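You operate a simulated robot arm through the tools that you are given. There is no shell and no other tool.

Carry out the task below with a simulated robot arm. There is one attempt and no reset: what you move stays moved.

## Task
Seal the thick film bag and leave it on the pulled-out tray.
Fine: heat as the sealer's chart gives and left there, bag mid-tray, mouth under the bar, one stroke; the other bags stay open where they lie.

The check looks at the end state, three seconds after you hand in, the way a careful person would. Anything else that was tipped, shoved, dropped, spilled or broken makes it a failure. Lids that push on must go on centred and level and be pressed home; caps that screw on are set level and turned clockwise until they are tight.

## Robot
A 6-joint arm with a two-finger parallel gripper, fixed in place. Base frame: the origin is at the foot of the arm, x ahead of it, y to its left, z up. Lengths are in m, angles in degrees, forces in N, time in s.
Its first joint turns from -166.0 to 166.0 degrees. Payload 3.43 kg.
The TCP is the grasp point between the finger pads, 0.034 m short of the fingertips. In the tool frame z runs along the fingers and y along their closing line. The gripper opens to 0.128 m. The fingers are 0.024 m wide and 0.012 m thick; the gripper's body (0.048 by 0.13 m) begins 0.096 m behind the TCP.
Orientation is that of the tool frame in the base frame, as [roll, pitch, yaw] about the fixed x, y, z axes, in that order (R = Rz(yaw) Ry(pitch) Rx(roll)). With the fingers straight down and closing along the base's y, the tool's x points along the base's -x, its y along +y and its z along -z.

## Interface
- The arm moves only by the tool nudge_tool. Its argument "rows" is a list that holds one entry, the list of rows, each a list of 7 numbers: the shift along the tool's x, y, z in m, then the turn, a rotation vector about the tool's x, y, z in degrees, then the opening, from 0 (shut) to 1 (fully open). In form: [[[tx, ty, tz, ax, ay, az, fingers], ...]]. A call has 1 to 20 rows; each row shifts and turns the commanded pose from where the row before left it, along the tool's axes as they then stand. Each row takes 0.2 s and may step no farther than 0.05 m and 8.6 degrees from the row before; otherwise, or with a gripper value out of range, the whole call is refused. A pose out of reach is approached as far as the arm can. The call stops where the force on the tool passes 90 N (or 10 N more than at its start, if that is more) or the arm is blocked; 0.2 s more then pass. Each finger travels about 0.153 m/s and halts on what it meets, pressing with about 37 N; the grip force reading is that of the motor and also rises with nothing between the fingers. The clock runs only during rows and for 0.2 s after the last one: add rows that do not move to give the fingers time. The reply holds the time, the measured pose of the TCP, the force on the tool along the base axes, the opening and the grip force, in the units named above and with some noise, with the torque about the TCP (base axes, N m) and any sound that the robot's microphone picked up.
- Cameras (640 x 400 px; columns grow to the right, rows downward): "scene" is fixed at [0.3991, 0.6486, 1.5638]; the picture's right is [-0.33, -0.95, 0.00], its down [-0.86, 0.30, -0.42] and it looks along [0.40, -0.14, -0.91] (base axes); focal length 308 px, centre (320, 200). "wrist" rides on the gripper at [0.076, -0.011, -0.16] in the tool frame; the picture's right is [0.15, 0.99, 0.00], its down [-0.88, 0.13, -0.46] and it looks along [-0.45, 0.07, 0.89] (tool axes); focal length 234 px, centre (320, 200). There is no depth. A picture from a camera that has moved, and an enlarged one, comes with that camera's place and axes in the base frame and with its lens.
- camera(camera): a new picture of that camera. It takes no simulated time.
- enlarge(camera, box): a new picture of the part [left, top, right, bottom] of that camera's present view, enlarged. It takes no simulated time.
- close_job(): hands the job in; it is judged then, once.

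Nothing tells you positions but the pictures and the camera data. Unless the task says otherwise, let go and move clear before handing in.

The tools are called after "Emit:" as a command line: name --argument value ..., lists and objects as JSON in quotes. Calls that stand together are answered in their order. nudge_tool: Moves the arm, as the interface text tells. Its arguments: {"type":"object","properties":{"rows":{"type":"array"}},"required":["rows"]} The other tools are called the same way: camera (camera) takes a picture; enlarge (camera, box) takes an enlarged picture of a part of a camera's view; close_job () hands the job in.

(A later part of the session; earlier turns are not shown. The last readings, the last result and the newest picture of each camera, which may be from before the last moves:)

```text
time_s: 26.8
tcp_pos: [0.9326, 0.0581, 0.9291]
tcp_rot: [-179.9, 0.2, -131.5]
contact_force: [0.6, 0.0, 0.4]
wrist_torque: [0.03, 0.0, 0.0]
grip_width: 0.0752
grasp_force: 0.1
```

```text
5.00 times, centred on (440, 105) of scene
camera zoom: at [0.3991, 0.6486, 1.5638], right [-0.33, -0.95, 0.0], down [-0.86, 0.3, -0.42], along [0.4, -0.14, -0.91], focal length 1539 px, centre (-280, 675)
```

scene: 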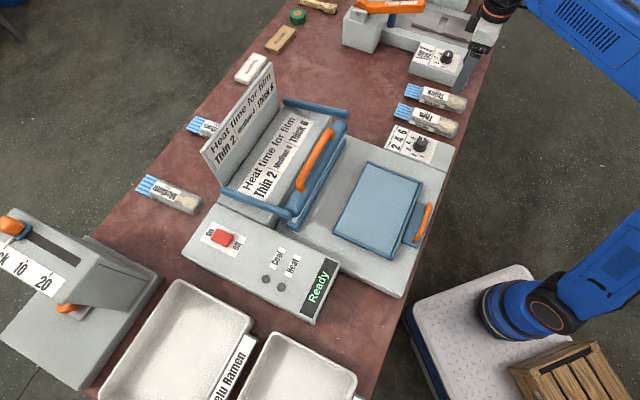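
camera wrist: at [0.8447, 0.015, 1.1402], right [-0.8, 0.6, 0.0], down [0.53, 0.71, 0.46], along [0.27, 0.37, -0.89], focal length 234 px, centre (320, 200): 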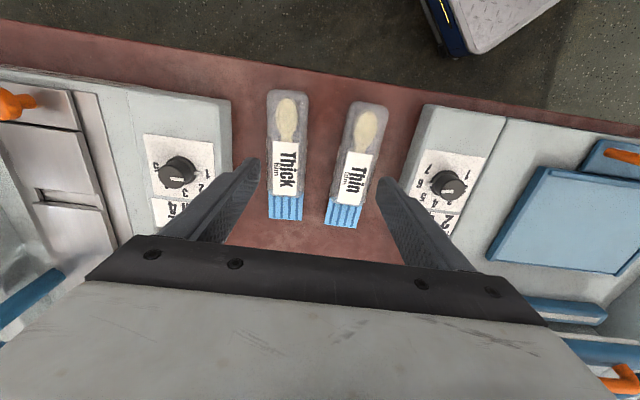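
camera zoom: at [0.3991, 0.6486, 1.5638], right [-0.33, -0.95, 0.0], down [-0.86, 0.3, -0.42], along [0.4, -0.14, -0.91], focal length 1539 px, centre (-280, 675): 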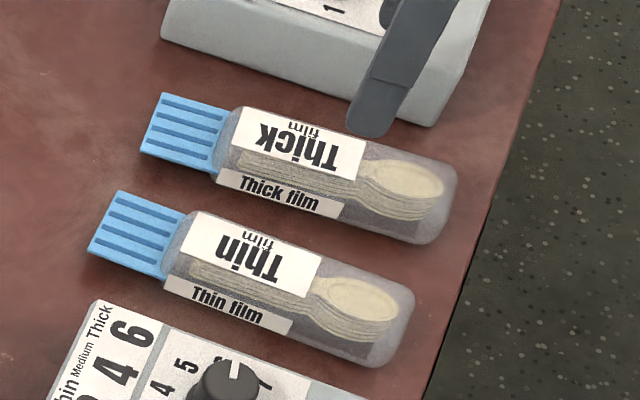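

The bag is well aligned between the fingers. I'm descending to grasp height.

Emit:
nudge_tool --rows '[[[0, -0.002, 0.03, 0, 0, 0, 0.59], [0, 0, 0.03, 0, 0, 0, 0.59], [0, 0, 0.015, 0, 0, 0, 0.59], [0, 0, 0.01, 0, 0, 0, 0.59], [0, 0, 0, 0, 0, 0, 0.59]]]'

Emit:
enlarge --camera "wrist" --box '[200, 60, 440, 260]'

Emit:
enlarge --camera "scene" --box '[395, 65, 485, 145]'

```text
time_s: 28.0
tcp_pos: [0.9351, 0.0558, 0.8447]
tcp_rot: [-179.9, 0.2, -131.4]
contact_force: [0.4, -0.4, -0.9]
wrist_torque: [-0.04, 0.0, 0.01]
grip_width: 0.0752
grasp_force: 0.1
```

```text
2.00 times, centred on (320, 160) of wrist
camera zoom: at [0.8921, -0.0089, 1.0034], right [-0.84, 0.55, 0.0], down [0.48, 0.75, 0.46], along [0.25, 0.38, -0.89], focal length 468 px, centre (320, 280)
```

zoom: 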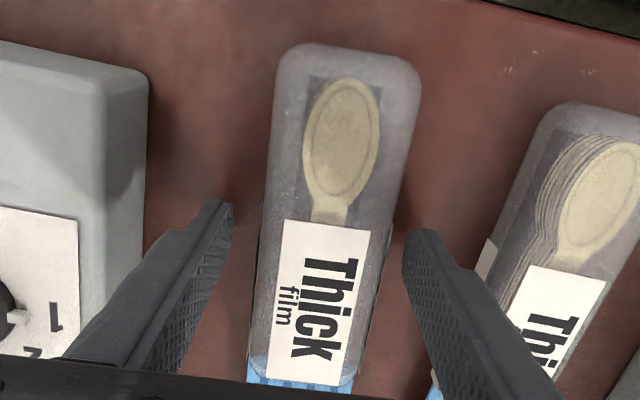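

```text
5.00 times, centred on (440, 105) of scene
camera zoom: at [0.3991, 0.6486, 1.5638], right [-0.33, -0.95, 0.0], down [-0.86, 0.3, -0.42], along [0.4, -0.14, -0.91], focal length 1539 px, centre (-280, 675)
```

zoom: 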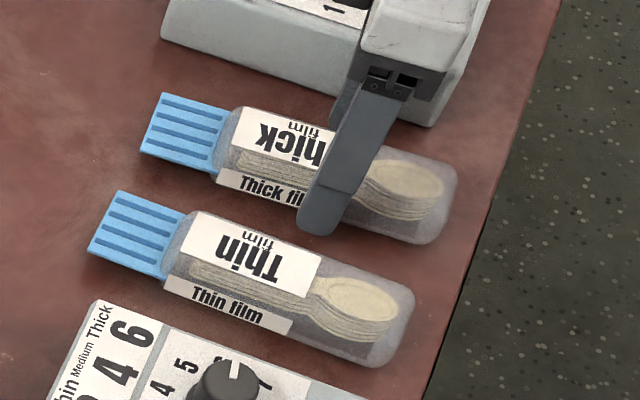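

Fingers straddle the bag cleanly. I'll close and lift a little.

Emit:
nudge_tool --rows '[[[0, 0, 0, 0, 0, 0, 0.45], [0, 0, 0, 0, 0, 0, 0.35], [0, 0, 0, 0, 0, 0, 0.3], [0, 0, 0, 0, 0, 0, 0.3], [0, 0, -0.01, 0, 0, 0, 0.3], [0, 0, -0.02, 0, 0, 0, 0.3], [0, 0, 0, 0, 0, 0, 0.3]]]'

Emit:
camera --camera "wrist"

Emit:
enlarge --camera "scene" --box '[395, 65, 485, 145]'

```text
time_s: 29.6
tcp_pos: [0.9354, 0.0552, 0.8751]
tcp_rot: [-180.0, 0.2, -131.6]
contact_force: [0.5, -0.2, 0.1]
wrist_torque: [0.0, 0.0, 0.04]
grip_width: 0.0526
grasp_force: 37.1
```

```text
taken
camera wrist: at [0.8927, -0.0089, 1.0336], right [-0.84, 0.55, 0.0], down [0.48, 0.75, 0.46], along [0.25, 0.38, -0.89], focal length 234 px, centre (320, 200)
```

wrist: 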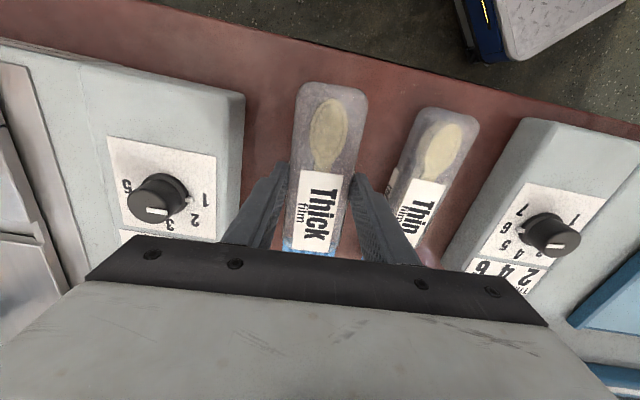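

```text
5.00 times, centred on (440, 105) of scene
camera zoom: at [0.3991, 0.6486, 1.5638], right [-0.33, -0.95, 0.0], down [-0.86, 0.3, -0.42], along [0.4, -0.14, -0.91], focal length 1539 px, centre (-280, 675)
```

zoom: 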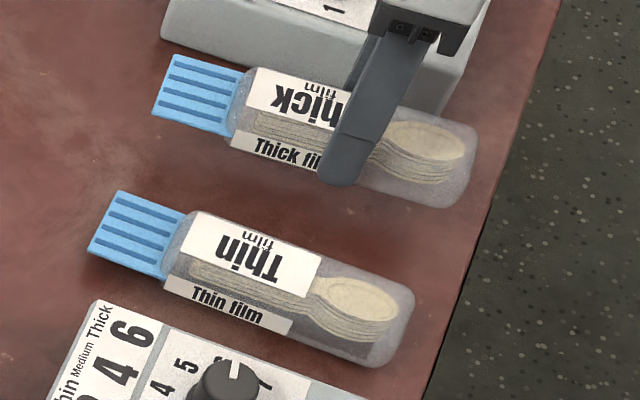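

Bag is lifted. I'll raise it, align it with the machine and carry it over the tray at a safe height.

Emit:
nudge_tool --rows '[[[0, 0, -0.04, 0, 0, 0, 0.3], [0, 0, -0.04, 0, 0, 0, 0.3], [0, 0, -0.01, 0, 0, 3.9, 0.3], [-0.005, 0.04, 0, 0, 0, 0, 0.3], [-0.005, 0.04, 0, 0, 0, 0, 0.3], [-0.005, 0.04, 0, 0, 0, 0, 0.3], [-0.005, 0.04, 0, 0, 0, 0, 0.3], [-0.005, 0.04, 0, 0, 0, 0, 0.3], [-0.005, 0.04, 0, 0, 0, 0, 0.3], [-0.005, 0.04, 0, 0, 0, 0, 0.3], [-0.005, 0.04, 0, 0, 0, 0, 0.3], [0, 0.04, 0, 0, 0, 0, 0.3], [0, 0.04, 0, 0, 0, 0, 0.3], [0, 0.04, 0, 0, 0, 0, 0.3], [0, 0, 0, 0, 0, 0, 0.3]]]'

Emit:
camera --camera "wrist"

Emit:
camera --camera "scene"

```text
time_s: 32.8
tcp_pos: [0.6508, 0.4006, 0.9655]
tcp_rot: [-179.9, 0.1, -135.4]
contact_force: [-1.1, -0.1, -0.7]
wrist_torque: [0.01, 0.01, 0.0]
grip_width: 0.0528
grasp_force: 36.4
```

```text
taken
camera wrist: at [0.6036, 0.338, 1.1233], right [-0.8, 0.6, 0.0], down [0.53, 0.71, 0.46], along [0.28, 0.37, -0.89], focal length 234 px, centre (320, 200)
```

wrist: 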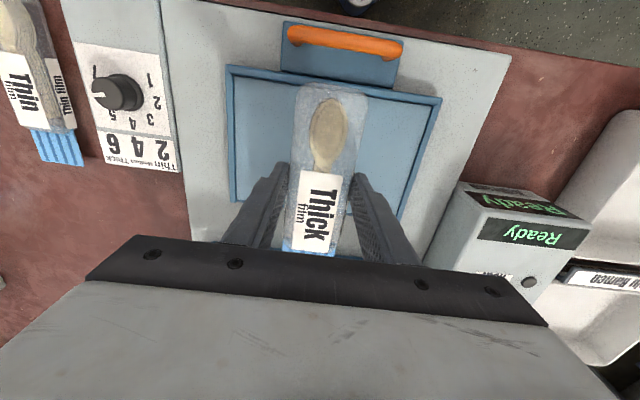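

```text
taken
```

scene: 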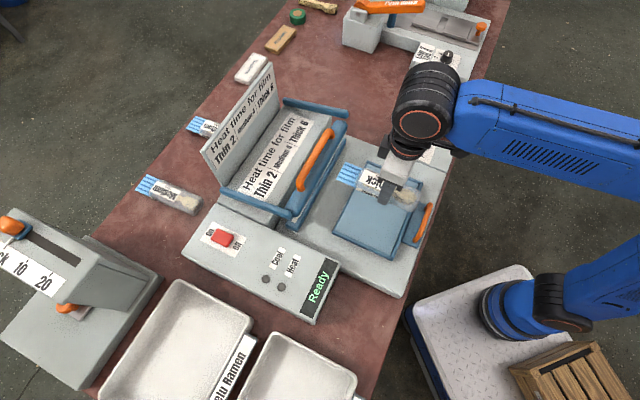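

Emit:
enlarge --camera "wrist" --box '[200, 10, 460, 210]'

Emit:
enlarge --camera "scene" --box '[270, 110, 450, 270]'

```text
2.00 times, centred on (330, 110) of wrist
camera zoom: at [0.6036, 0.338, 1.1233], right [-0.8, 0.6, 0.0], down [0.53, 0.71, 0.46], along [0.28, 0.37, -0.89], focal length 468 px, centre (300, 380)
```

zoom: 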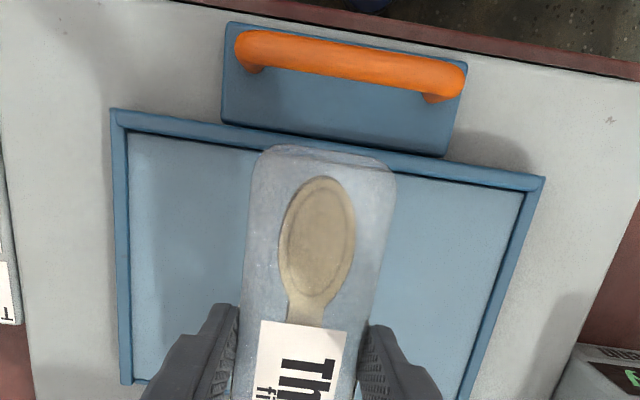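

```text
2.50 times, centred on (360, 190) of scene
camera zoom: at [0.3991, 0.6486, 1.5638], right [-0.33, -0.95, 0.0], down [-0.86, 0.3, -0.42], along [0.4, -0.14, -0.91], focal length 770 px, centre (220, 225)
```

zoom: 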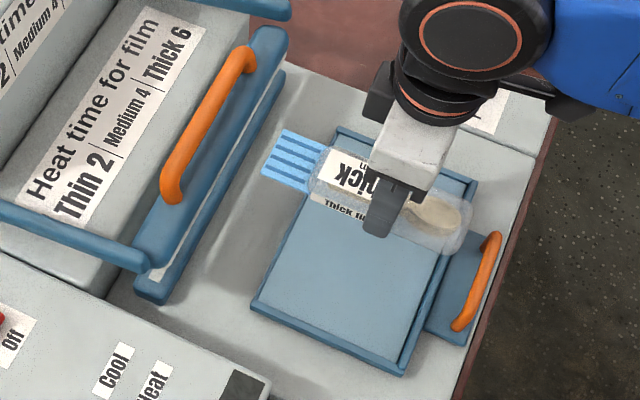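

I measure the bag 8 mm off the tray's middle sideways, and about 1 cm too far out. I'll correct both, then lower in small steps.

Emit:
nudge_tool --rows '[[[-0.0106, 0.0077, 0, 0, 0, -0.4, 0.3], [0, 0, 0.03, 0, 0, 0, 0.3], [0, 0, 0.03, 0, 0, 0, 0.3], [0, 0, 0.01, 0, 0, 0, 0.3], [0, 0, 0, 0, 0, 0, 0.3]]]'

Emit:
enlarge --camera "wrist" --box '[200, 10, 460, 210]'

Emit:
enlarge --camera "scene" --box '[270, 110, 450, 270]'

```text
time_s: 34.0
tcp_pos: [0.6556, 0.4126, 0.8972]
tcp_rot: [-180.0, 0.3, -135.0]
contact_force: [2.1, 2.2, 25.9]
wrist_torque: [-0.29, 0.33, 0.0]
grip_width: 0.0529
grasp_force: 36.9
```

```text
2.00 times, centred on (330, 110) of wrist
camera zoom: at [0.607, 0.3482, 1.0559], right [-0.8, 0.6, 0.0], down [0.53, 0.71, 0.46], along [0.28, 0.37, -0.89], focal length 468 px, centre (300, 380)
```

zoom: 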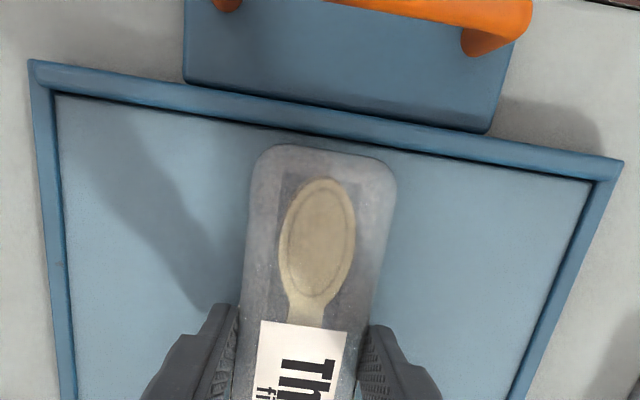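

```text
2.50 times, centred on (360, 190) of scene
camera zoom: at [0.3991, 0.6486, 1.5638], right [-0.33, -0.95, 0.0], down [-0.86, 0.3, -0.42], along [0.4, -0.14, -0.91], focal length 770 px, centre (220, 225)
```

zoom: 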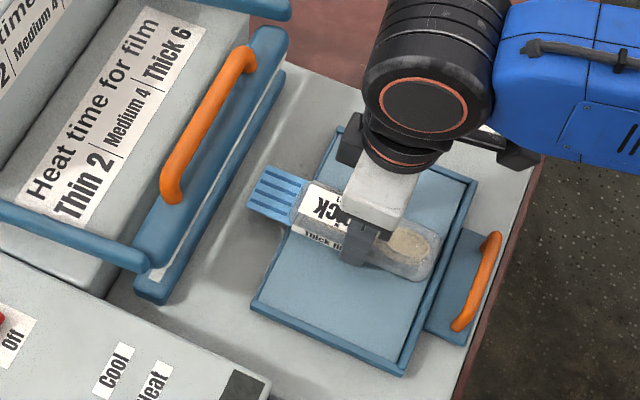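

The bag has touched down on the tray floor (about 26 N), nearly centred. I'll ease up, shift 2.5 mm, set it down lightly, release and rise.

Emit:
nudge_tool --rows '[[[0, 0, -0.005, 0, 0, 0, 0.3], [0, 0.0025, 0, 0, 0, 0, 0.3], [0, 0, 0.0035, 0, 0, 0, 0.3], [0, 0, 0, 0, 0, 0, 0.3]]]'

```text
time_s: 35.0
tcp_pos: [0.6527, 0.4132, 0.8973]
tcp_rot: [-179.9, 0.2, -134.9]
contact_force: [1.3, 1.4, 10.4]
wrist_torque: [0.25, -0.26, 0.0]
grip_width: 0.0527
grasp_force: 37.1
```

Emit:
nudge_tool --rows '[[[0, 0, 0, 0, 0, 0, 0.45], [0, 0, 0, 0, 0, 0, 0.6], [0, 0, 0, 0, 0, 0, 0.6], [0, 0, -0.02, 0, 0, 0, 0.6], [0, 0, -0.04, 0, 0, 0, 0.6], [0.02, 0, -0.04, 0, 0, 0, 0.6], [0.03, 0, 0, 0, 0, 0, 0.6], [0.04, 0, 0, 0, 0, 0, 0.6], [0, 0, 0, 0, 0, 0, 0.6]]]'

Emit:
camera --camera "wrist"

Emit:
enlarge --camera "scene" --box '[270, 110, 450, 270]'

```text
time_s: 37.0
tcp_pos: [0.5884, 0.35, 0.9967]
tcp_rot: [-180.0, 0.1, -135.0]
contact_force: [0.3, -0.1, 0.8]
wrist_torque: [-0.01, -0.02, 0.01]
grip_width: 0.077
grasp_force: 0.0
```

```text
taken
camera wrist: at [0.5415, 0.2871, 1.1555], right [-0.8, 0.6, 0.0], down [0.53, 0.71, 0.46], along [0.27, 0.37, -0.89], focal length 234 px, centre (320, 200)
```

wrist: 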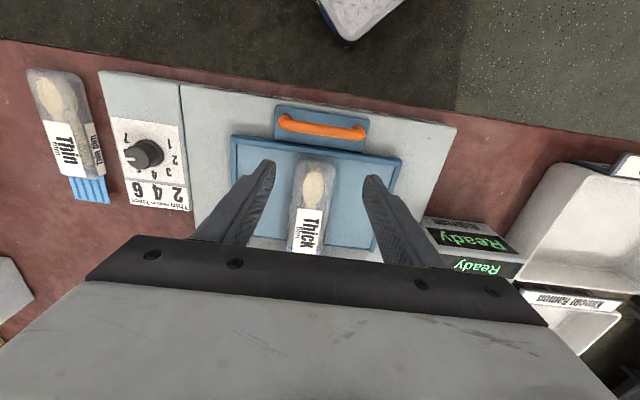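

```text
2.50 times, centred on (360, 190) of scene
camera zoom: at [0.3991, 0.6486, 1.5638], right [-0.33, -0.95, 0.0], down [-0.86, 0.3, -0.42], along [0.4, -0.14, -0.91], focal length 770 px, centre (220, 225)
```

zoom: 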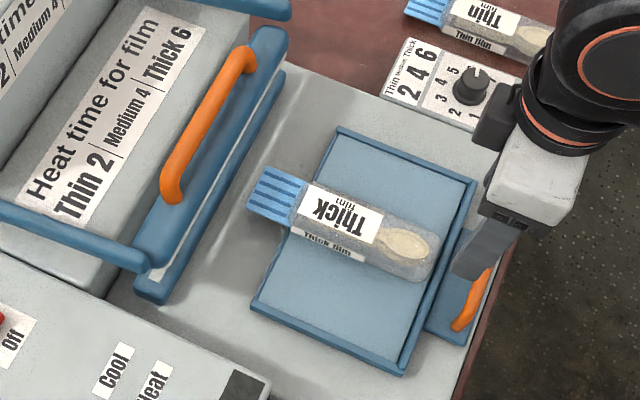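

The bag lies mid-tray with its mouth over the inner edge. Now I'll measure the tray handle for pushing it in.

Emit:
enlarge --camera "wrist" --box '[220, 90, 420, 210]'

Emit:
enlarge --camera "scene" --box '[370, 180, 450, 270]'

```text
3.20 times, centred on (320, 150) of wrist
camera zoom: at [0.5415, 0.2871, 1.1555], right [-0.8, 0.6, 0.0], down [0.53, 0.71, 0.46], along [0.27, 0.37, -0.89], focal length 749 px, centre (320, 360)
```

zoom: 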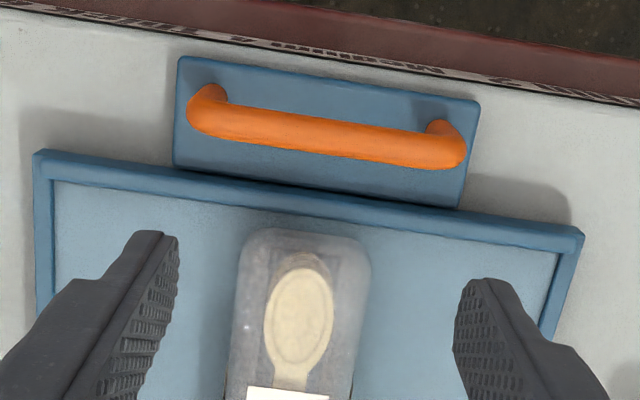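

```text
4.44 times, centred on (410, 225) of scene
camera zoom: at [0.3991, 0.6486, 1.5638], right [-0.33, -0.95, 0.0], down [-0.86, 0.3, -0.42], along [0.4, -0.14, -0.91], focal length 1368 px, centre (-80, 89)
```

zoom: 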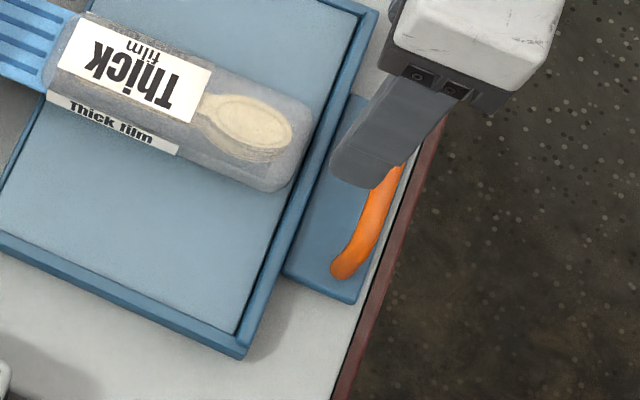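

The handle bar is about 0.107 m long, centred at u≈0.635, v≈-0.168, z≈0.868. I'll grip it end to end with fully opened fingers, descending partway first.

Emit:
nudge_tool --rows '[[[0.0285, 0.001, 0, 0, 0, 0, 1], [0, 0, 0, 0, 0, 0, 1], [0, 0, 0.03, 0, 0, 0, 1], [0, 0, 0.03, 0, 0, 0, 1], [0, 0, 0, 0, 0, 0, 1]]]'

Emit:
enlarge --camera "wrist" --box '[180, 80, 460, 260]'

Emit:
enlarge --camera "scene" --box '[370, 180, 450, 270]'

```text
time_s: 38.2
tcp_pos: [0.5683, 0.3293, 0.9361]
tcp_rot: [180.0, 0.1, -135.0]
contact_force: [0.8, -1.0, 0.4]
wrist_torque: [0.01, -0.04, 0.05]
grip_width: 0.1281
grasp_force: 0.0
```

```text
2.22 times, centred on (320, 170) of wrist
camera zoom: at [0.5226, 0.266, 1.0945], right [-0.8, 0.6, 0.0], down [0.53, 0.71, 0.46], along [0.27, 0.37, -0.89], focal length 520 px, centre (320, 267)
```

zoom: 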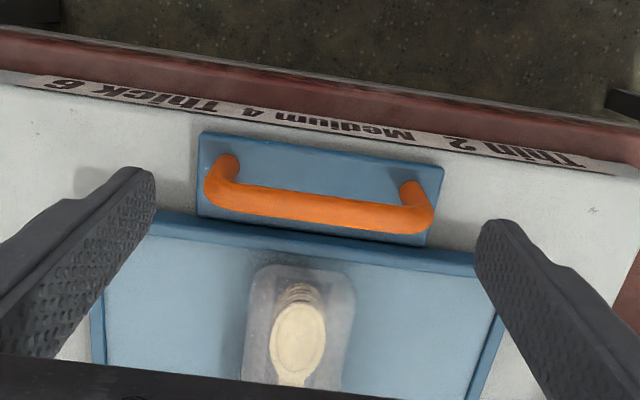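

```text
4.44 times, centred on (410, 225) of scene
camera zoom: at [0.3991, 0.6486, 1.5638], right [-0.33, -0.95, 0.0], down [-0.86, 0.3, -0.42], along [0.4, -0.14, -0.91], focal length 1368 px, centre (-80, 89)
```

zoom: 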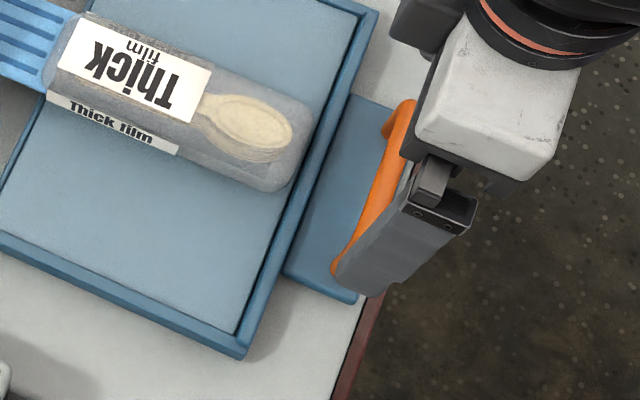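

Emit:
nudge_tool --rows '[[[-0.005, 0.002, 0.02, 0, 0, 0, 1], [0, 0, 0.015, 0, 0, 0, 1], [0, 0, 0.006, 0, 0, 0, 1], [0, 0, 0, 0, 0, 0, 1]]]'

Emit:
enlarge --camera "wrist" --box '[180, 80, 460, 260]'

Emit:
enlarge --camera "scene" --box '[370, 180, 450, 270]'

```text
time_s: 39.2
tcp_pos: [0.5738, 0.3344, 0.8968]
tcp_rot: [-180.0, 0.1, -135.1]
contact_force: [-0.6, 0.7, 0.3]
wrist_torque: [0.01, -0.01, 0.06]
grip_width: 0.1282
grasp_force: 0.0
```

```text
2.22 times, centred on (320, 170) of wrist
camera zoom: at [0.5264, 0.2721, 1.0552], right [-0.8, 0.6, 0.0], down [0.53, 0.71, 0.46], along [0.27, 0.37, -0.89], focal length 520 px, centre (320, 267)
```

zoom: 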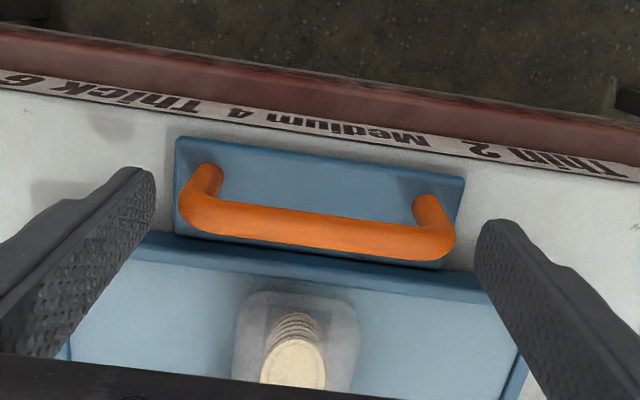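

```text
4.44 times, centred on (410, 225) of scene
camera zoom: at [0.3991, 0.6486, 1.5638], right [-0.33, -0.95, 0.0], down [-0.86, 0.3, -0.42], along [0.4, -0.14, -0.91], focal length 1368 px, centre (-80, 89)
```

zoom: 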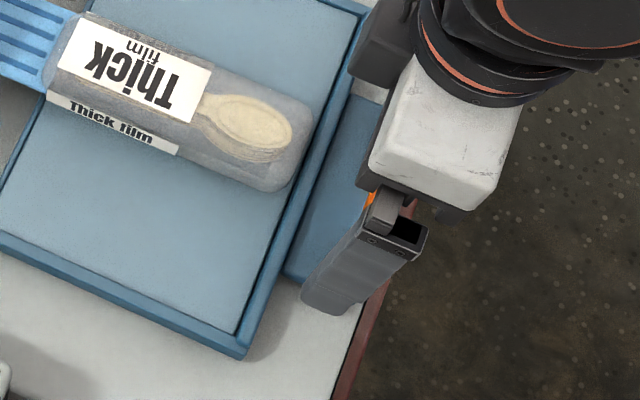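

Emit:
nudge_tool --rows '[[[0, 0, 0, 0, 0, 0, 0.85], [0, 0, 0, 0, 0, 0, 0.76], [0, 0, 0, 0, 0, 0, 0.76], [0, 0, 0, 0, 0, 0, 0.76]]]'

Emit:
enlarge --camera "wrist" --box '[180, 80, 460, 260]'

```text
time_s: 40.2
tcp_pos: [0.5744, 0.3341, 0.8974]
tcp_rot: [-180.0, 0.1, -135.0]
contact_force: [6.2, -5.5, -1.5]
wrist_torque: [-0.26, -0.21, 0.08]
grip_width: 0.1025
grasp_force: 4.7
```

```text
2.22 times, centred on (320, 170) of wrist
camera zoom: at [0.5267, 0.2718, 1.0552], right [-0.8, 0.6, 0.0], down [0.53, 0.71, 0.46], along [0.27, 0.37, -0.89], focal length 520 px, centre (320, 267)
```

zoom: 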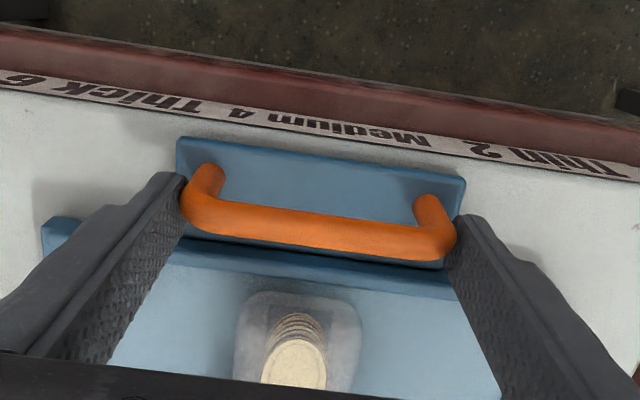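

Both fingers contact the handle ends. I'll firm up and push in 2 cm slowly, watching the force.

Emit:
nudge_tool --rows '[[[0, 0, 0, 0, 0, 0, 0.65], [0, 0, 0, 0, 0, 0, 0.65], [-0.005, 0, 0, 0, 0, 0, 0.65], [-0.005, 0, 0, 0, 0, 0, 0.65], [-0.005, 0, 0, 0, 0, 0, 0.65], [-0.005, 0, 0, 0, 0, 0, 0.65], [0, 0, 0, 0, 0, 0, 0.65]]]'

Emit:
enlarge --camera "wrist" --box '[180, 80, 460, 260]'

Emit:
enlarge --camera "scene" --box '[270, 110, 450, 270]'

```text
time_s: 41.8
tcp_pos: [0.5857, 0.3466, 0.8981]
tcp_rot: [-180.0, 0.2, -135.1]
contact_force: [28.4, -30.3, 22.5]
wrist_torque: [-1.71, -0.97, 0.17]
grip_width: 0.1009
grasp_force: 44.7
```

```text
2.22 times, centred on (320, 170) of wrist
camera zoom: at [0.5396, 0.2839, 1.055], right [-0.8, 0.6, 0.0], down [0.53, 0.71, 0.46], along [0.27, 0.37, -0.89], focal length 520 px, centre (320, 267)
```

zoom: 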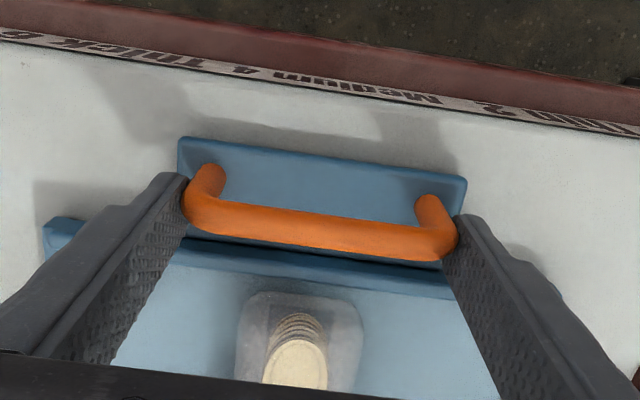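

```text
2.50 times, centred on (360, 190) of scene
camera zoom: at [0.3991, 0.6486, 1.5638], right [-0.33, -0.95, 0.0], down [-0.86, 0.3, -0.42], along [0.4, -0.14, -0.91], focal length 770 px, centre (220, 225)
```

zoom: 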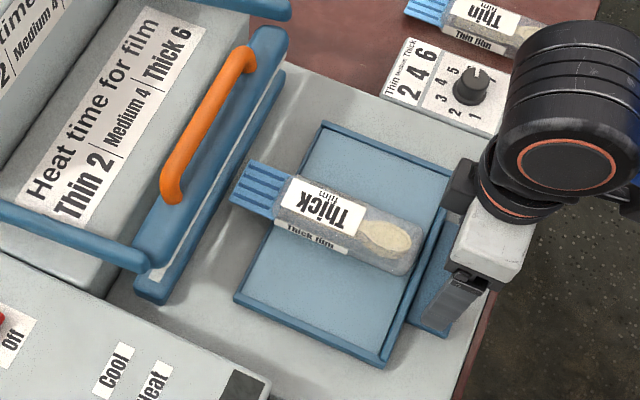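

The tray slides freely with the bag on it. I'll relieve the sideways load and continue.

Emit:
nudge_tool --rows '[[[0, -0.002, 0, 0, 0, 0, 0.65], [-0.006, 0, 0, 0, 0, 0, 0.65], [-0.006, 0, 0, 0, 0, 0, 0.65], [-0.006, 0, 0, 0, 0, 0, 0.65], [-0.006, 0, 0, 0, 0, 0, 0.65], [0, 0, 0, 0, 0, 0, 0.65]]]'

Emit:
enlarge --camera "scene" --box '[270, 110, 450, 270]'

```text
time_s: 43.2
tcp_pos: [0.6042, 0.3636, 0.8964]
tcp_rot: [-179.9, 0.0, -135.0]
contact_force: [10.1, -10.4, 24.8]
wrist_torque: [-0.04, -0.12, 0.0]
grip_width: 0.1011
grasp_force: 44.7
```

```text
2.50 times, centred on (360, 190) of scene
camera zoom: at [0.3991, 0.6486, 1.5638], right [-0.33, -0.95, 0.0], down [-0.86, 0.3, -0.42], along [0.4, -0.14, -0.91], focal length 770 px, centre (220, 225)
```

zoom: 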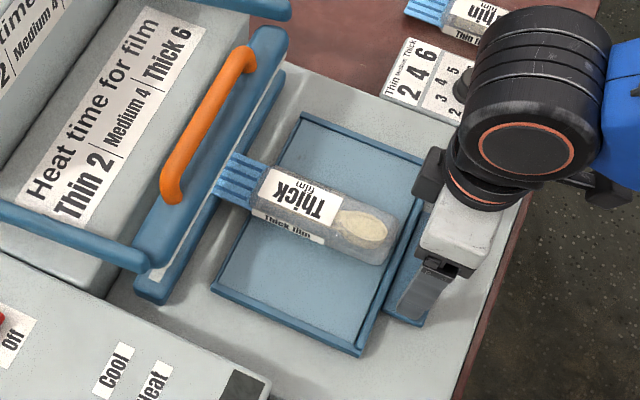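

Emit:
nudge_tool --rows '[[[-0.005, -0.0005, 0, 0, 0, 0, 0.65], [-0.005, 0, 0, 0, 0, 0, 0.65], [-0.005, 0, 0, 0, 0, 0, 0.65], [0, 0, 0, 0, 0, 0, 0.65]]]'

Emit:
enlarge --camera "scene" --box '[270, 110, 450, 270]'

Emit:
enlarge --camera "scene" --box '[280, 130, 380, 210]'

```text
time_s: 44.2
tcp_pos: [0.6144, 0.3735, 0.8963]
tcp_rot: [-180.0, 0.2, -135.0]
contact_force: [-0.5, -0.5, 28.4]
wrist_torque: [0.23, 0.49, 0.16]
grip_width: 0.1006
grasp_force: 45.1
```

```text
2.50 times, centred on (360, 190) of scene
camera zoom: at [0.3991, 0.6486, 1.5638], right [-0.33, -0.95, 0.0], down [-0.86, 0.3, -0.42], along [0.4, -0.14, -0.91], focal length 770 px, centre (220, 225)
```

zoom: 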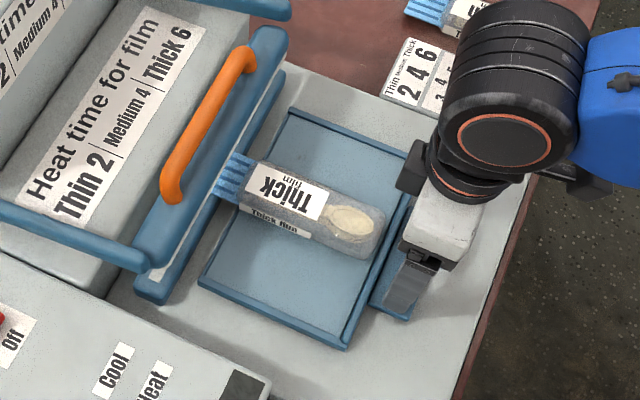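

```text
5.00 times, centred on (330, 170) of scene
camera zoom: at [0.3991, 0.6486, 1.5638], right [-0.33, -0.95, 0.0], down [-0.86, 0.3, -0.42], along [0.4, -0.14, -0.91], focal length 1539 px, centre (270, 350)
```

zoom: 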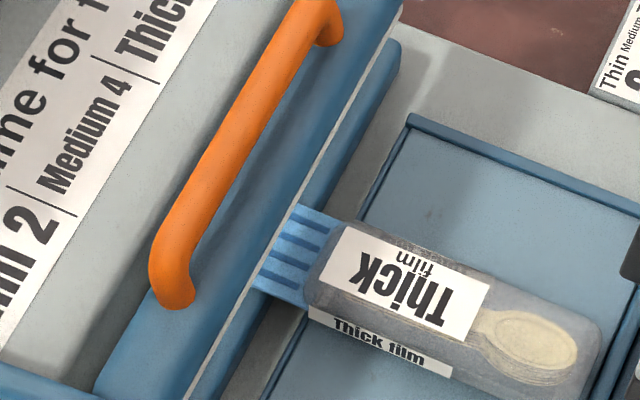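

The mouth is entering under the bar. Continuing in small steps to find the tray stop.

Emit:
nudge_tool --rows '[[[-0.004, 0, 0, 0, 0, 0, 0.65], [-0.004, 0, 0, 0, 0, 0, 0.65], [0, 0, 0, 0, 0, 0, 0.65]]]'

Emit:
enlarge --camera "scene" --box '[280, 130, 380, 210]'

```text
time_s: 45.0
tcp_pos: [0.621, 0.381, 0.8966]
tcp_rot: [180.0, 0.2, -135.0]
contact_force: [1.7, -0.5, 21.3]
wrist_torque: [-0.11, -0.63, 0.52]
grip_width: 0.101
grasp_force: 45.2
```

```text
5.00 times, centred on (330, 170) of scene
camera zoom: at [0.3991, 0.6486, 1.5638], right [-0.33, -0.95, 0.0], down [-0.86, 0.3, -0.42], along [0.4, -0.14, -0.91], focal length 1539 px, centre (270, 350)
```

zoom: 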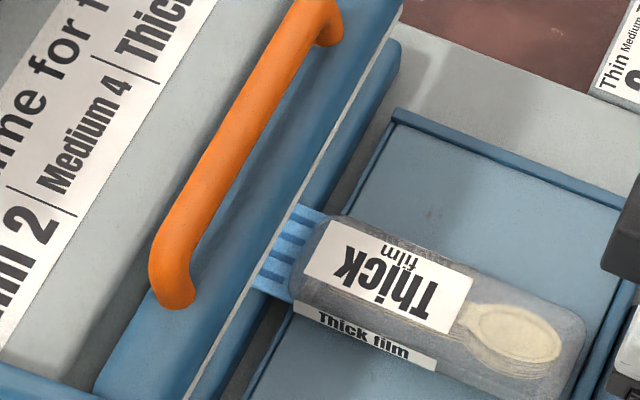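

Emit:
nudge_tool --rows '[[[-0.004, 0, 0, 0, 0, 0, 0.65], [-0.004, 0, 0, 0, 0, 0, 0.65], [0, 0, 0, 0, 0, 0, 0.65]]]'

Emit:
enlarge --camera "scene" --box '[280, 130, 380, 210]'

```text
time_s: 45.8
tcp_pos: [0.6236, 0.3852, 0.8958]
tcp_rot: [-180.0, -0.1, -135.0]
contact_force: [-20.7, -35.1, 8.8]
wrist_torque: [-1.39, 0.72, -0.14]
grip_width: 0.1013
grasp_force: 45.5
```

```text
5.00 times, centred on (330, 170) of scene
camera zoom: at [0.3991, 0.6486, 1.5638], right [-0.33, -0.95, 0.0], down [-0.86, 0.3, -0.42], along [0.4, -0.14, -0.91], focal length 1539 px, centre (270, 350)
```

zoom: 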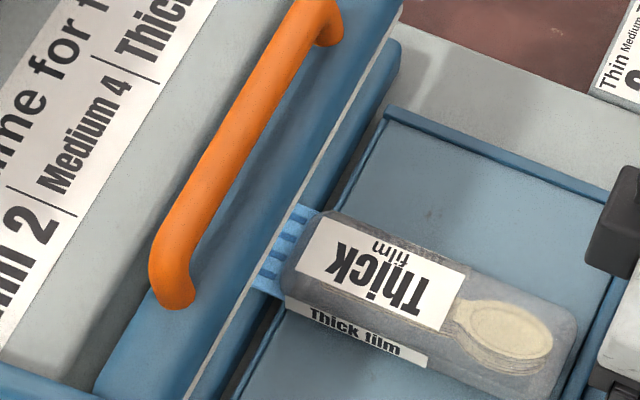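

A stop is met (about 40 N along the slide) after roughly 71 mm of travel. I'll take off the load, release, rise and inspect.

Emit:
nudge_tool --rows '[[[0.0035, 0, 0, 0, 0, 0, 0.65], [0, 0, 0, 0, 0, 0, 0.9], [0, 0, 0, 0, 0, 0, 1], [0, 0, 0, 0, 0, 0, 1], [0, 0, -0.03, 0, 0, 0, 1], [0, 0, -0.04, 0, 0, 0, 1], [0, 0, -0.04, 0, 0, 0, 1], [0, 0, 0, 0, 0, 0, 1]]]'

Emit:
camera --camera "wrist"

Emit:
enlarge --camera "scene" --box '[230, 90, 430, 290]'

```text
time_s: 47.6
tcp_pos: [0.6245, 0.3824, 1.0082]
tcp_rot: [-180.0, 0.1, -135.0]
contact_force: [0.3, 0.0, -0.3]
wrist_torque: [-0.01, 0.01, 0.02]
grip_width: 0.1281
grasp_force: 0.0
```

```text
taken
camera wrist: at [0.5777, 0.3197, 1.1669], right [-0.8, 0.6, 0.0], down [0.53, 0.71, 0.46], along [0.27, 0.37, -0.89], focal length 234 px, centre (320, 200)
```

wrist: 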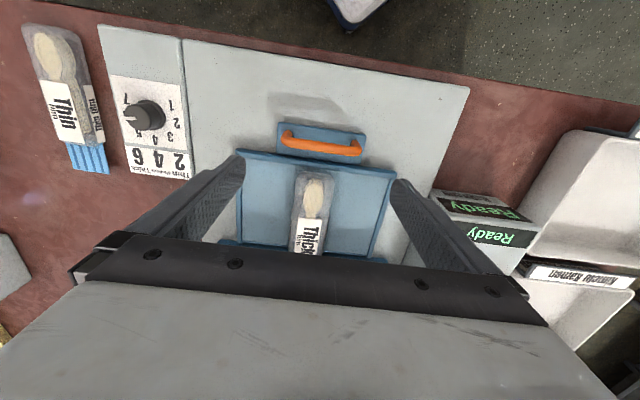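

```text
2.00 times, centred on (330, 190) of scene
camera zoom: at [0.3991, 0.6486, 1.5638], right [-0.33, -0.95, 0.0], down [-0.86, 0.3, -0.42], along [0.4, -0.14, -0.91], focal length 616 px, centre (300, 220)
```

zoom: 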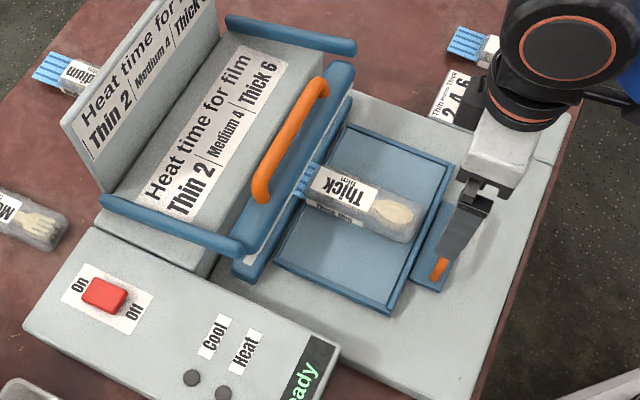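

The mouth is under the bar and the tray is at its stop. I put the bar's orange handle near u≈0.918, v≈-0.167, z≈0.96; I'll close the fingers, tilt the tool 15° forward for reach, and move above the handle.

Emit:
nudge_tool --rows '[[[0, 0, -0.035, 0, 0, 0, 0], [0, 0.004, 0, 0, -7.5, 0, 0], [0, 0, 0, 0, -7.5, 0, 0], [-0.0386, 0, 0.01035, 0, 0, 0, 0], [-0.0386, 0, 0.01035, 0, 0, 0, 0], [-0.0386, 0, 0.01035, 0, 0, 0, 0], [-0.0386, 0, 0.01035, 0, 0, 0, 0], [-0.0193, 0, 0.0052, 0, 0, 0, 0], [0, 0, 0, 0, 0, 0, 0]]]'

Emit:
camera --camera "wrist"

Emit:
enlarge --camera "scene" --box '[230, 90, 430, 290]'

```text
time_s: 49.6
tcp_pos: [0.7464, 0.5128, 1.0414]
tcp_rot: [-179.9, 15.2, -135.0]
contact_force: [-0.1, 0.2, -0.7]
wrist_torque: [0.03, 0.01, 0.0]
grip_width: 0.0
grasp_force: 33.0
```

```text
taken
camera wrist: at [0.673, 0.4226, 1.175], right [-0.8, 0.6, -0.04], down [0.42, 0.61, 0.67], along [0.42, 0.52, -0.74], focal length 234 px, centre (320, 200)
```

wrist: 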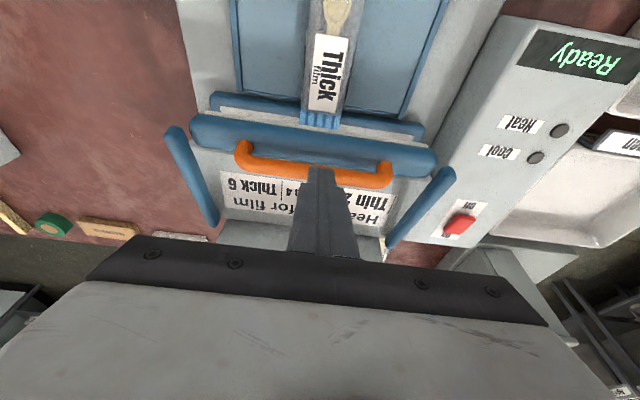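

```text
2.00 times, centred on (330, 190) of scene
camera zoom: at [0.3991, 0.6486, 1.5638], right [-0.33, -0.95, 0.0], down [-0.86, 0.3, -0.42], along [0.4, -0.14, -0.91], focal length 616 px, centre (300, 220)
```

zoom: 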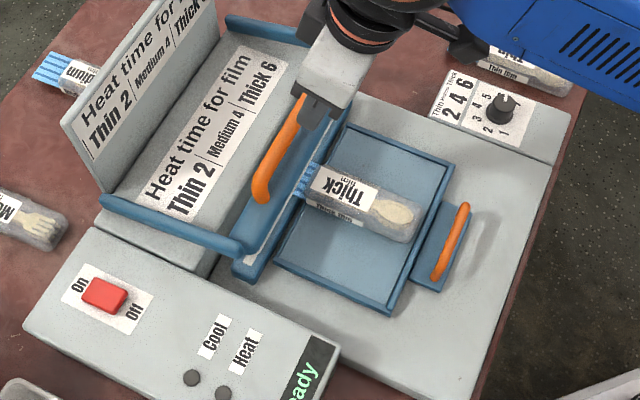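

Emit:
enlarge --camera "wrist" --box '[180, 60, 460, 240]'

Emit:
enlarge --camera "wrist" --box '[270, 80, 370, 150]'

Emit:
enlarge --camera "wrist" --box '[420, 30, 620, 250]'

```text
2.22 times, centred on (320, 150) of wrist
camera zoom: at [0.673, 0.4226, 1.175], right [-0.8, 0.6, -0.04], down [0.42, 0.61, 0.67], along [0.42, 0.52, -0.74], focal length 520 px, centre (320, 311)
```

zoom: 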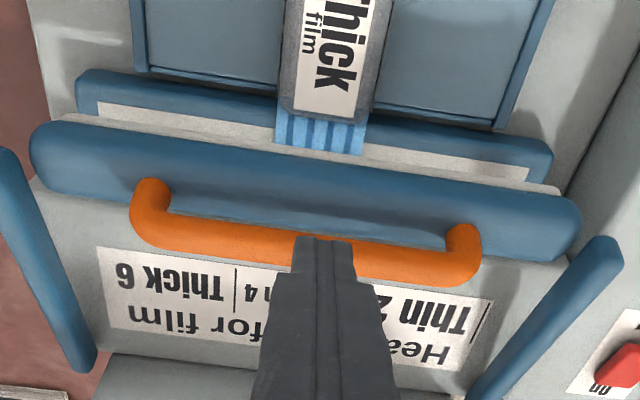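

```text
5.71 times, centred on (320, 115) of wrist
camera zoom: at [0.673, 0.4226, 1.175], right [-0.8, 0.6, -0.04], down [0.42, 0.61, 0.67], along [0.42, 0.52, -0.74], focal length 1338 px, centre (320, 686)
```

zoom: 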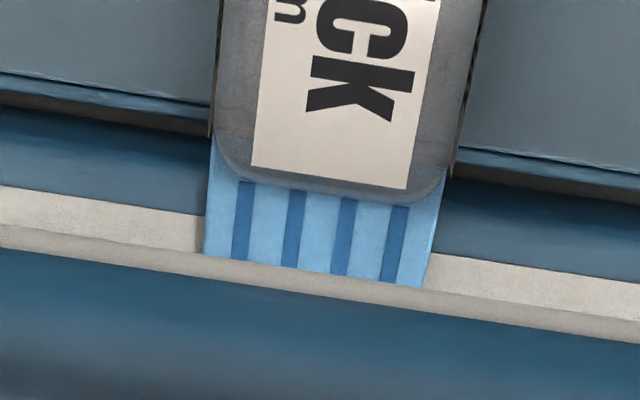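

```text
1.82 times, centred on (520, 140) of wrist
camera zoom: at [0.673, 0.4226, 1.175], right [-0.8, 0.6, -0.04], down [0.42, 0.61, 0.67], along [0.42, 0.52, -0.74], focal length 426 px, centre (-44, 309)
```

zoom: 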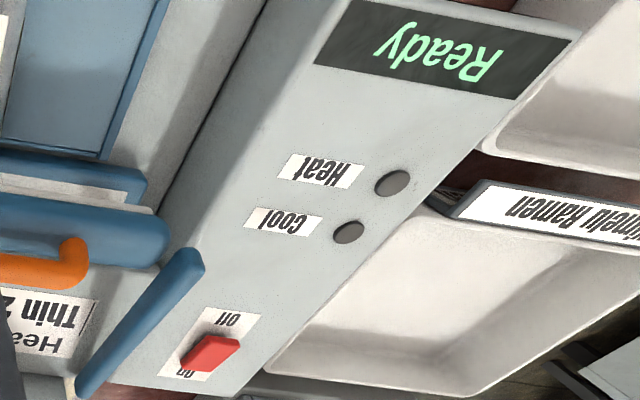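

The mouth lies across the white strip and under the upper bar. I'll advance 25 mm to sit over the handle centre and lower to just above it.

Emit:
nudge_tool --rows '[[[-0.0241, -0.001, 0.0065, 0, 0, 0, 0], [0.0052, 0, 0.0193, 0, 0, 0, 0], [0.0039, 0, 0.0145, 0, 0, 0, 0], [0, 0, 0, 0, 0, 0, 0]]]'

Emit:
enlarge --camera "wrist" --box '[180, 60, 460, 240]'

Emit:
enlarge --camera "scene" --box '[260, 90, 400, 220]'

```text
time_s: 50.6
tcp_pos: [0.7645, 0.5295, 1.0072]
tcp_rot: [-180.0, 15.1, -135.0]
contact_force: [-4.4, -3.9, 4.5]
wrist_torque: [-0.11, 0.13, -0.05]
grip_width: 0.0002
grasp_force: 33.4
```

```text
2.22 times, centred on (320, 150) of wrist
camera zoom: at [0.691, 0.4395, 1.1407], right [-0.8, 0.6, -0.04], down [0.42, 0.61, 0.67], along [0.42, 0.52, -0.74], focal length 520 px, centre (320, 311)
```

zoom: 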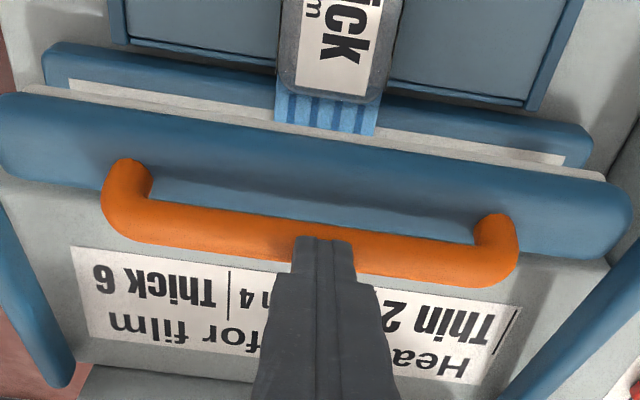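

```text
3.08 times, centred on (330, 155) of scene
camera zoom: at [0.3991, 0.6486, 1.5638], right [-0.33, -0.95, 0.0], down [-0.86, 0.3, -0.42], along [0.4, -0.14, -0.91], focal length 947 px, centre (289, 338)
```

zoom: 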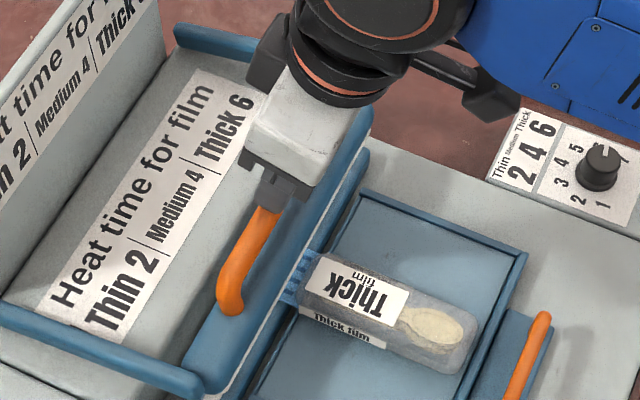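

A light contact shows the tip touching the handle's front side. I'll back up, advance 14 mm more, and come down on top.

Emit:
nudge_tool --rows '[[[-0.0052, 0, -0.0193, 0, 0, 0, 0], [-0.0135, 0, 0.0036, 0, 0, 0, 0], [0.0021, 0, 0.0077, 0, 0, 0, 0], [0, 0, 0, 0, 0, 0, 0]]]'

Emit:
enlarge --camera "wrist" --box '[180, 60, 460, 240]'

```text
time_s: 51.6
tcp_pos: [0.7761, 0.5409, 1.0187]
tcp_rot: [179.9, 15.1, -135.0]
contact_force: [0.8, 0.1, 0.1]
wrist_torque: [0.0, -0.01, 0.02]
grip_width: 0.0002
grasp_force: 33.1
```

```text
2.22 times, centred on (320, 150) of wrist
camera zoom: at [0.7014, 0.4513, 1.1521], right [-0.8, 0.6, -0.04], down [0.42, 0.61, 0.67], along [0.42, 0.52, -0.74], focal length 520 px, centre (320, 311)
```

zoom: 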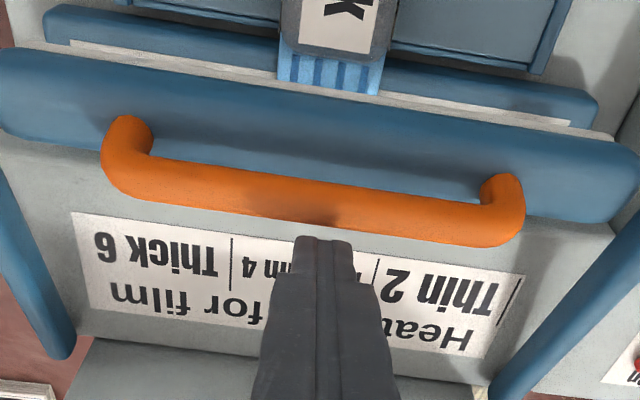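

The tip is slightly past the handle now. I'll come back 8 mm and lower gently to check contact direction.

Emit:
nudge_tool --rows '[[[0.0077, 0, -0.0021, 0, 0, 0, 0], [0.0021, 0, 0.0077, 0, 0, 0, 0], [0.0016, 0, 0.0058, 0, 0, 0, 0], [0, 0, 0, 0, 0, 0, 0]]]'

Emit:
enlarge --camera "wrist" --box '[180, 60, 460, 240]'

```text
time_s: 52.6
tcp_pos: [0.7698, 0.5339, 1.0049]
tcp_rot: [180.0, 15.1, -135.0]
contact_force: [-1.0, -1.1, 0.3]
wrist_torque: [0.04, -0.18, 0.01]
grip_width: 0.0
grasp_force: 33.3
```

```text
2.22 times, centred on (320, 150) of wrist
camera zoom: at [0.6956, 0.4445, 1.1389], right [-0.8, 0.6, -0.04], down [0.42, 0.61, 0.67], along [0.42, 0.52, -0.74], focal length 520 px, centre (320, 311)
```

zoom: 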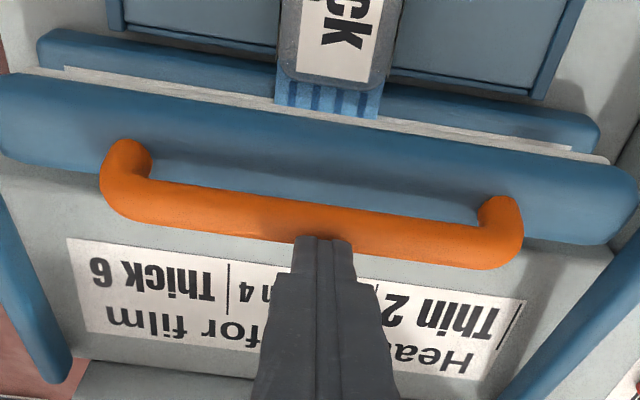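

I'll set the flat of the fingertips over the handle (tip about 14 mm back), then press down in stages in one continuous stroke; the clock pauses between calls.

Emit:
nudge_tool --rows '[[[-0.0026, 0, -0.0097, 0, 0, 0, 0], [0.0135, 0, -0.0036, 0, 0, 0, 0], [0.0026, 0, 0.0097, 0, 0, 0, 0], [0, 0, 0, 0, 0, 0, 0]]]'

Emit:
enlarge --camera "wrist" --box '[180, 60, 460, 240]'

```text
time_s: 53.6
tcp_pos: [0.7592, 0.5245, 1.007]
tcp_rot: [179.9, 15.1, -134.9]
contact_force: [-3.5, -4.8, 3.8]
wrist_torque: [-0.16, 0.08, 0.01]
grip_width: 0.0
grasp_force: 33.0
```

```text
2.22 times, centred on (320, 150) of wrist
camera zoom: at [0.6852, 0.434, 1.1392], right [-0.8, 0.6, -0.04], down [0.42, 0.61, 0.67], along [0.43, 0.52, -0.74], focal length 520 px, centre (320, 311)
```

zoom: 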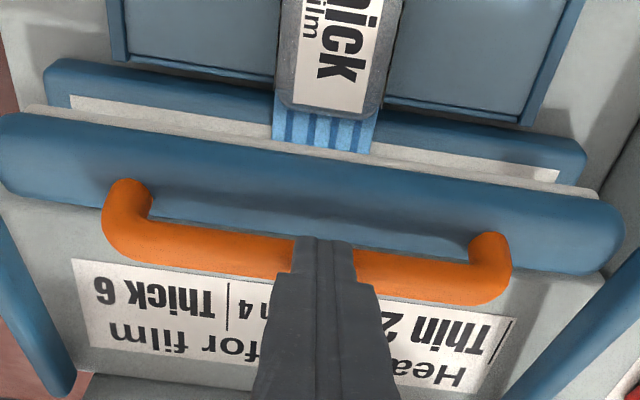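

Emit:
nudge_tool --rows '[[[0.0013, 0, 0.0048, 0, 0, 0, 0], [0.0013, 0, 0.0048, 0, 0, 0, 0]]]'

Emit:
enlarge --camera "wrist" --box '[180, 60, 460, 240]'

Emit:
enlarge --camera "scene" --box '[260, 90, 400, 220]'

```text
time_s: 54.2
tcp_pos: [0.7593, 0.5239, 0.9955]
tcp_rot: [-179.9, 15.2, -135.0]
contact_force: [-6.9, -6.5, 6.2]
wrist_torque: [-0.15, 0.2, 0.0]
grip_width: 0.0002
grasp_force: 32.6
```

```text
2.22 times, centred on (320, 150) of wrist
camera zoom: at [0.6851, 0.4338, 1.1286], right [-0.8, 0.6, -0.04], down [0.42, 0.61, 0.67], along [0.43, 0.52, -0.74], focal length 520 px, centre (320, 311)
```

zoom: 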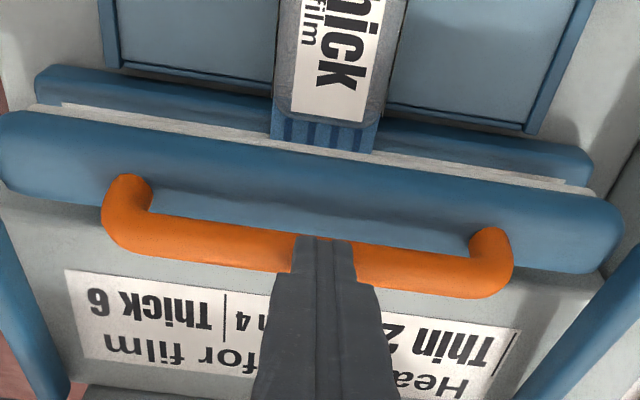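

```text
3.08 times, centred on (330, 155) of scene
camera zoom: at [0.3991, 0.6486, 1.5638], right [-0.33, -0.95, 0.0], down [-0.86, 0.3, -0.42], along [0.4, -0.14, -0.91], focal length 947 px, centre (289, 338)
```

zoom: 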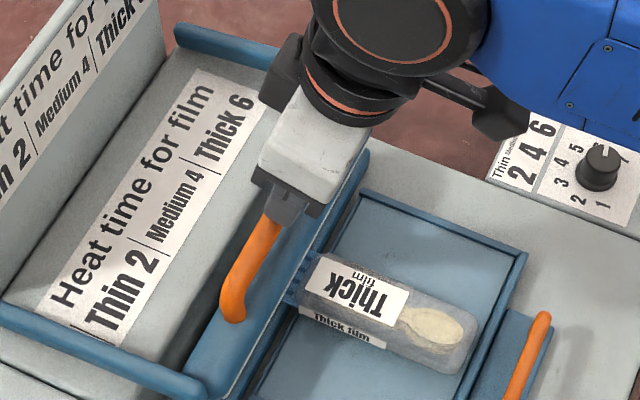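

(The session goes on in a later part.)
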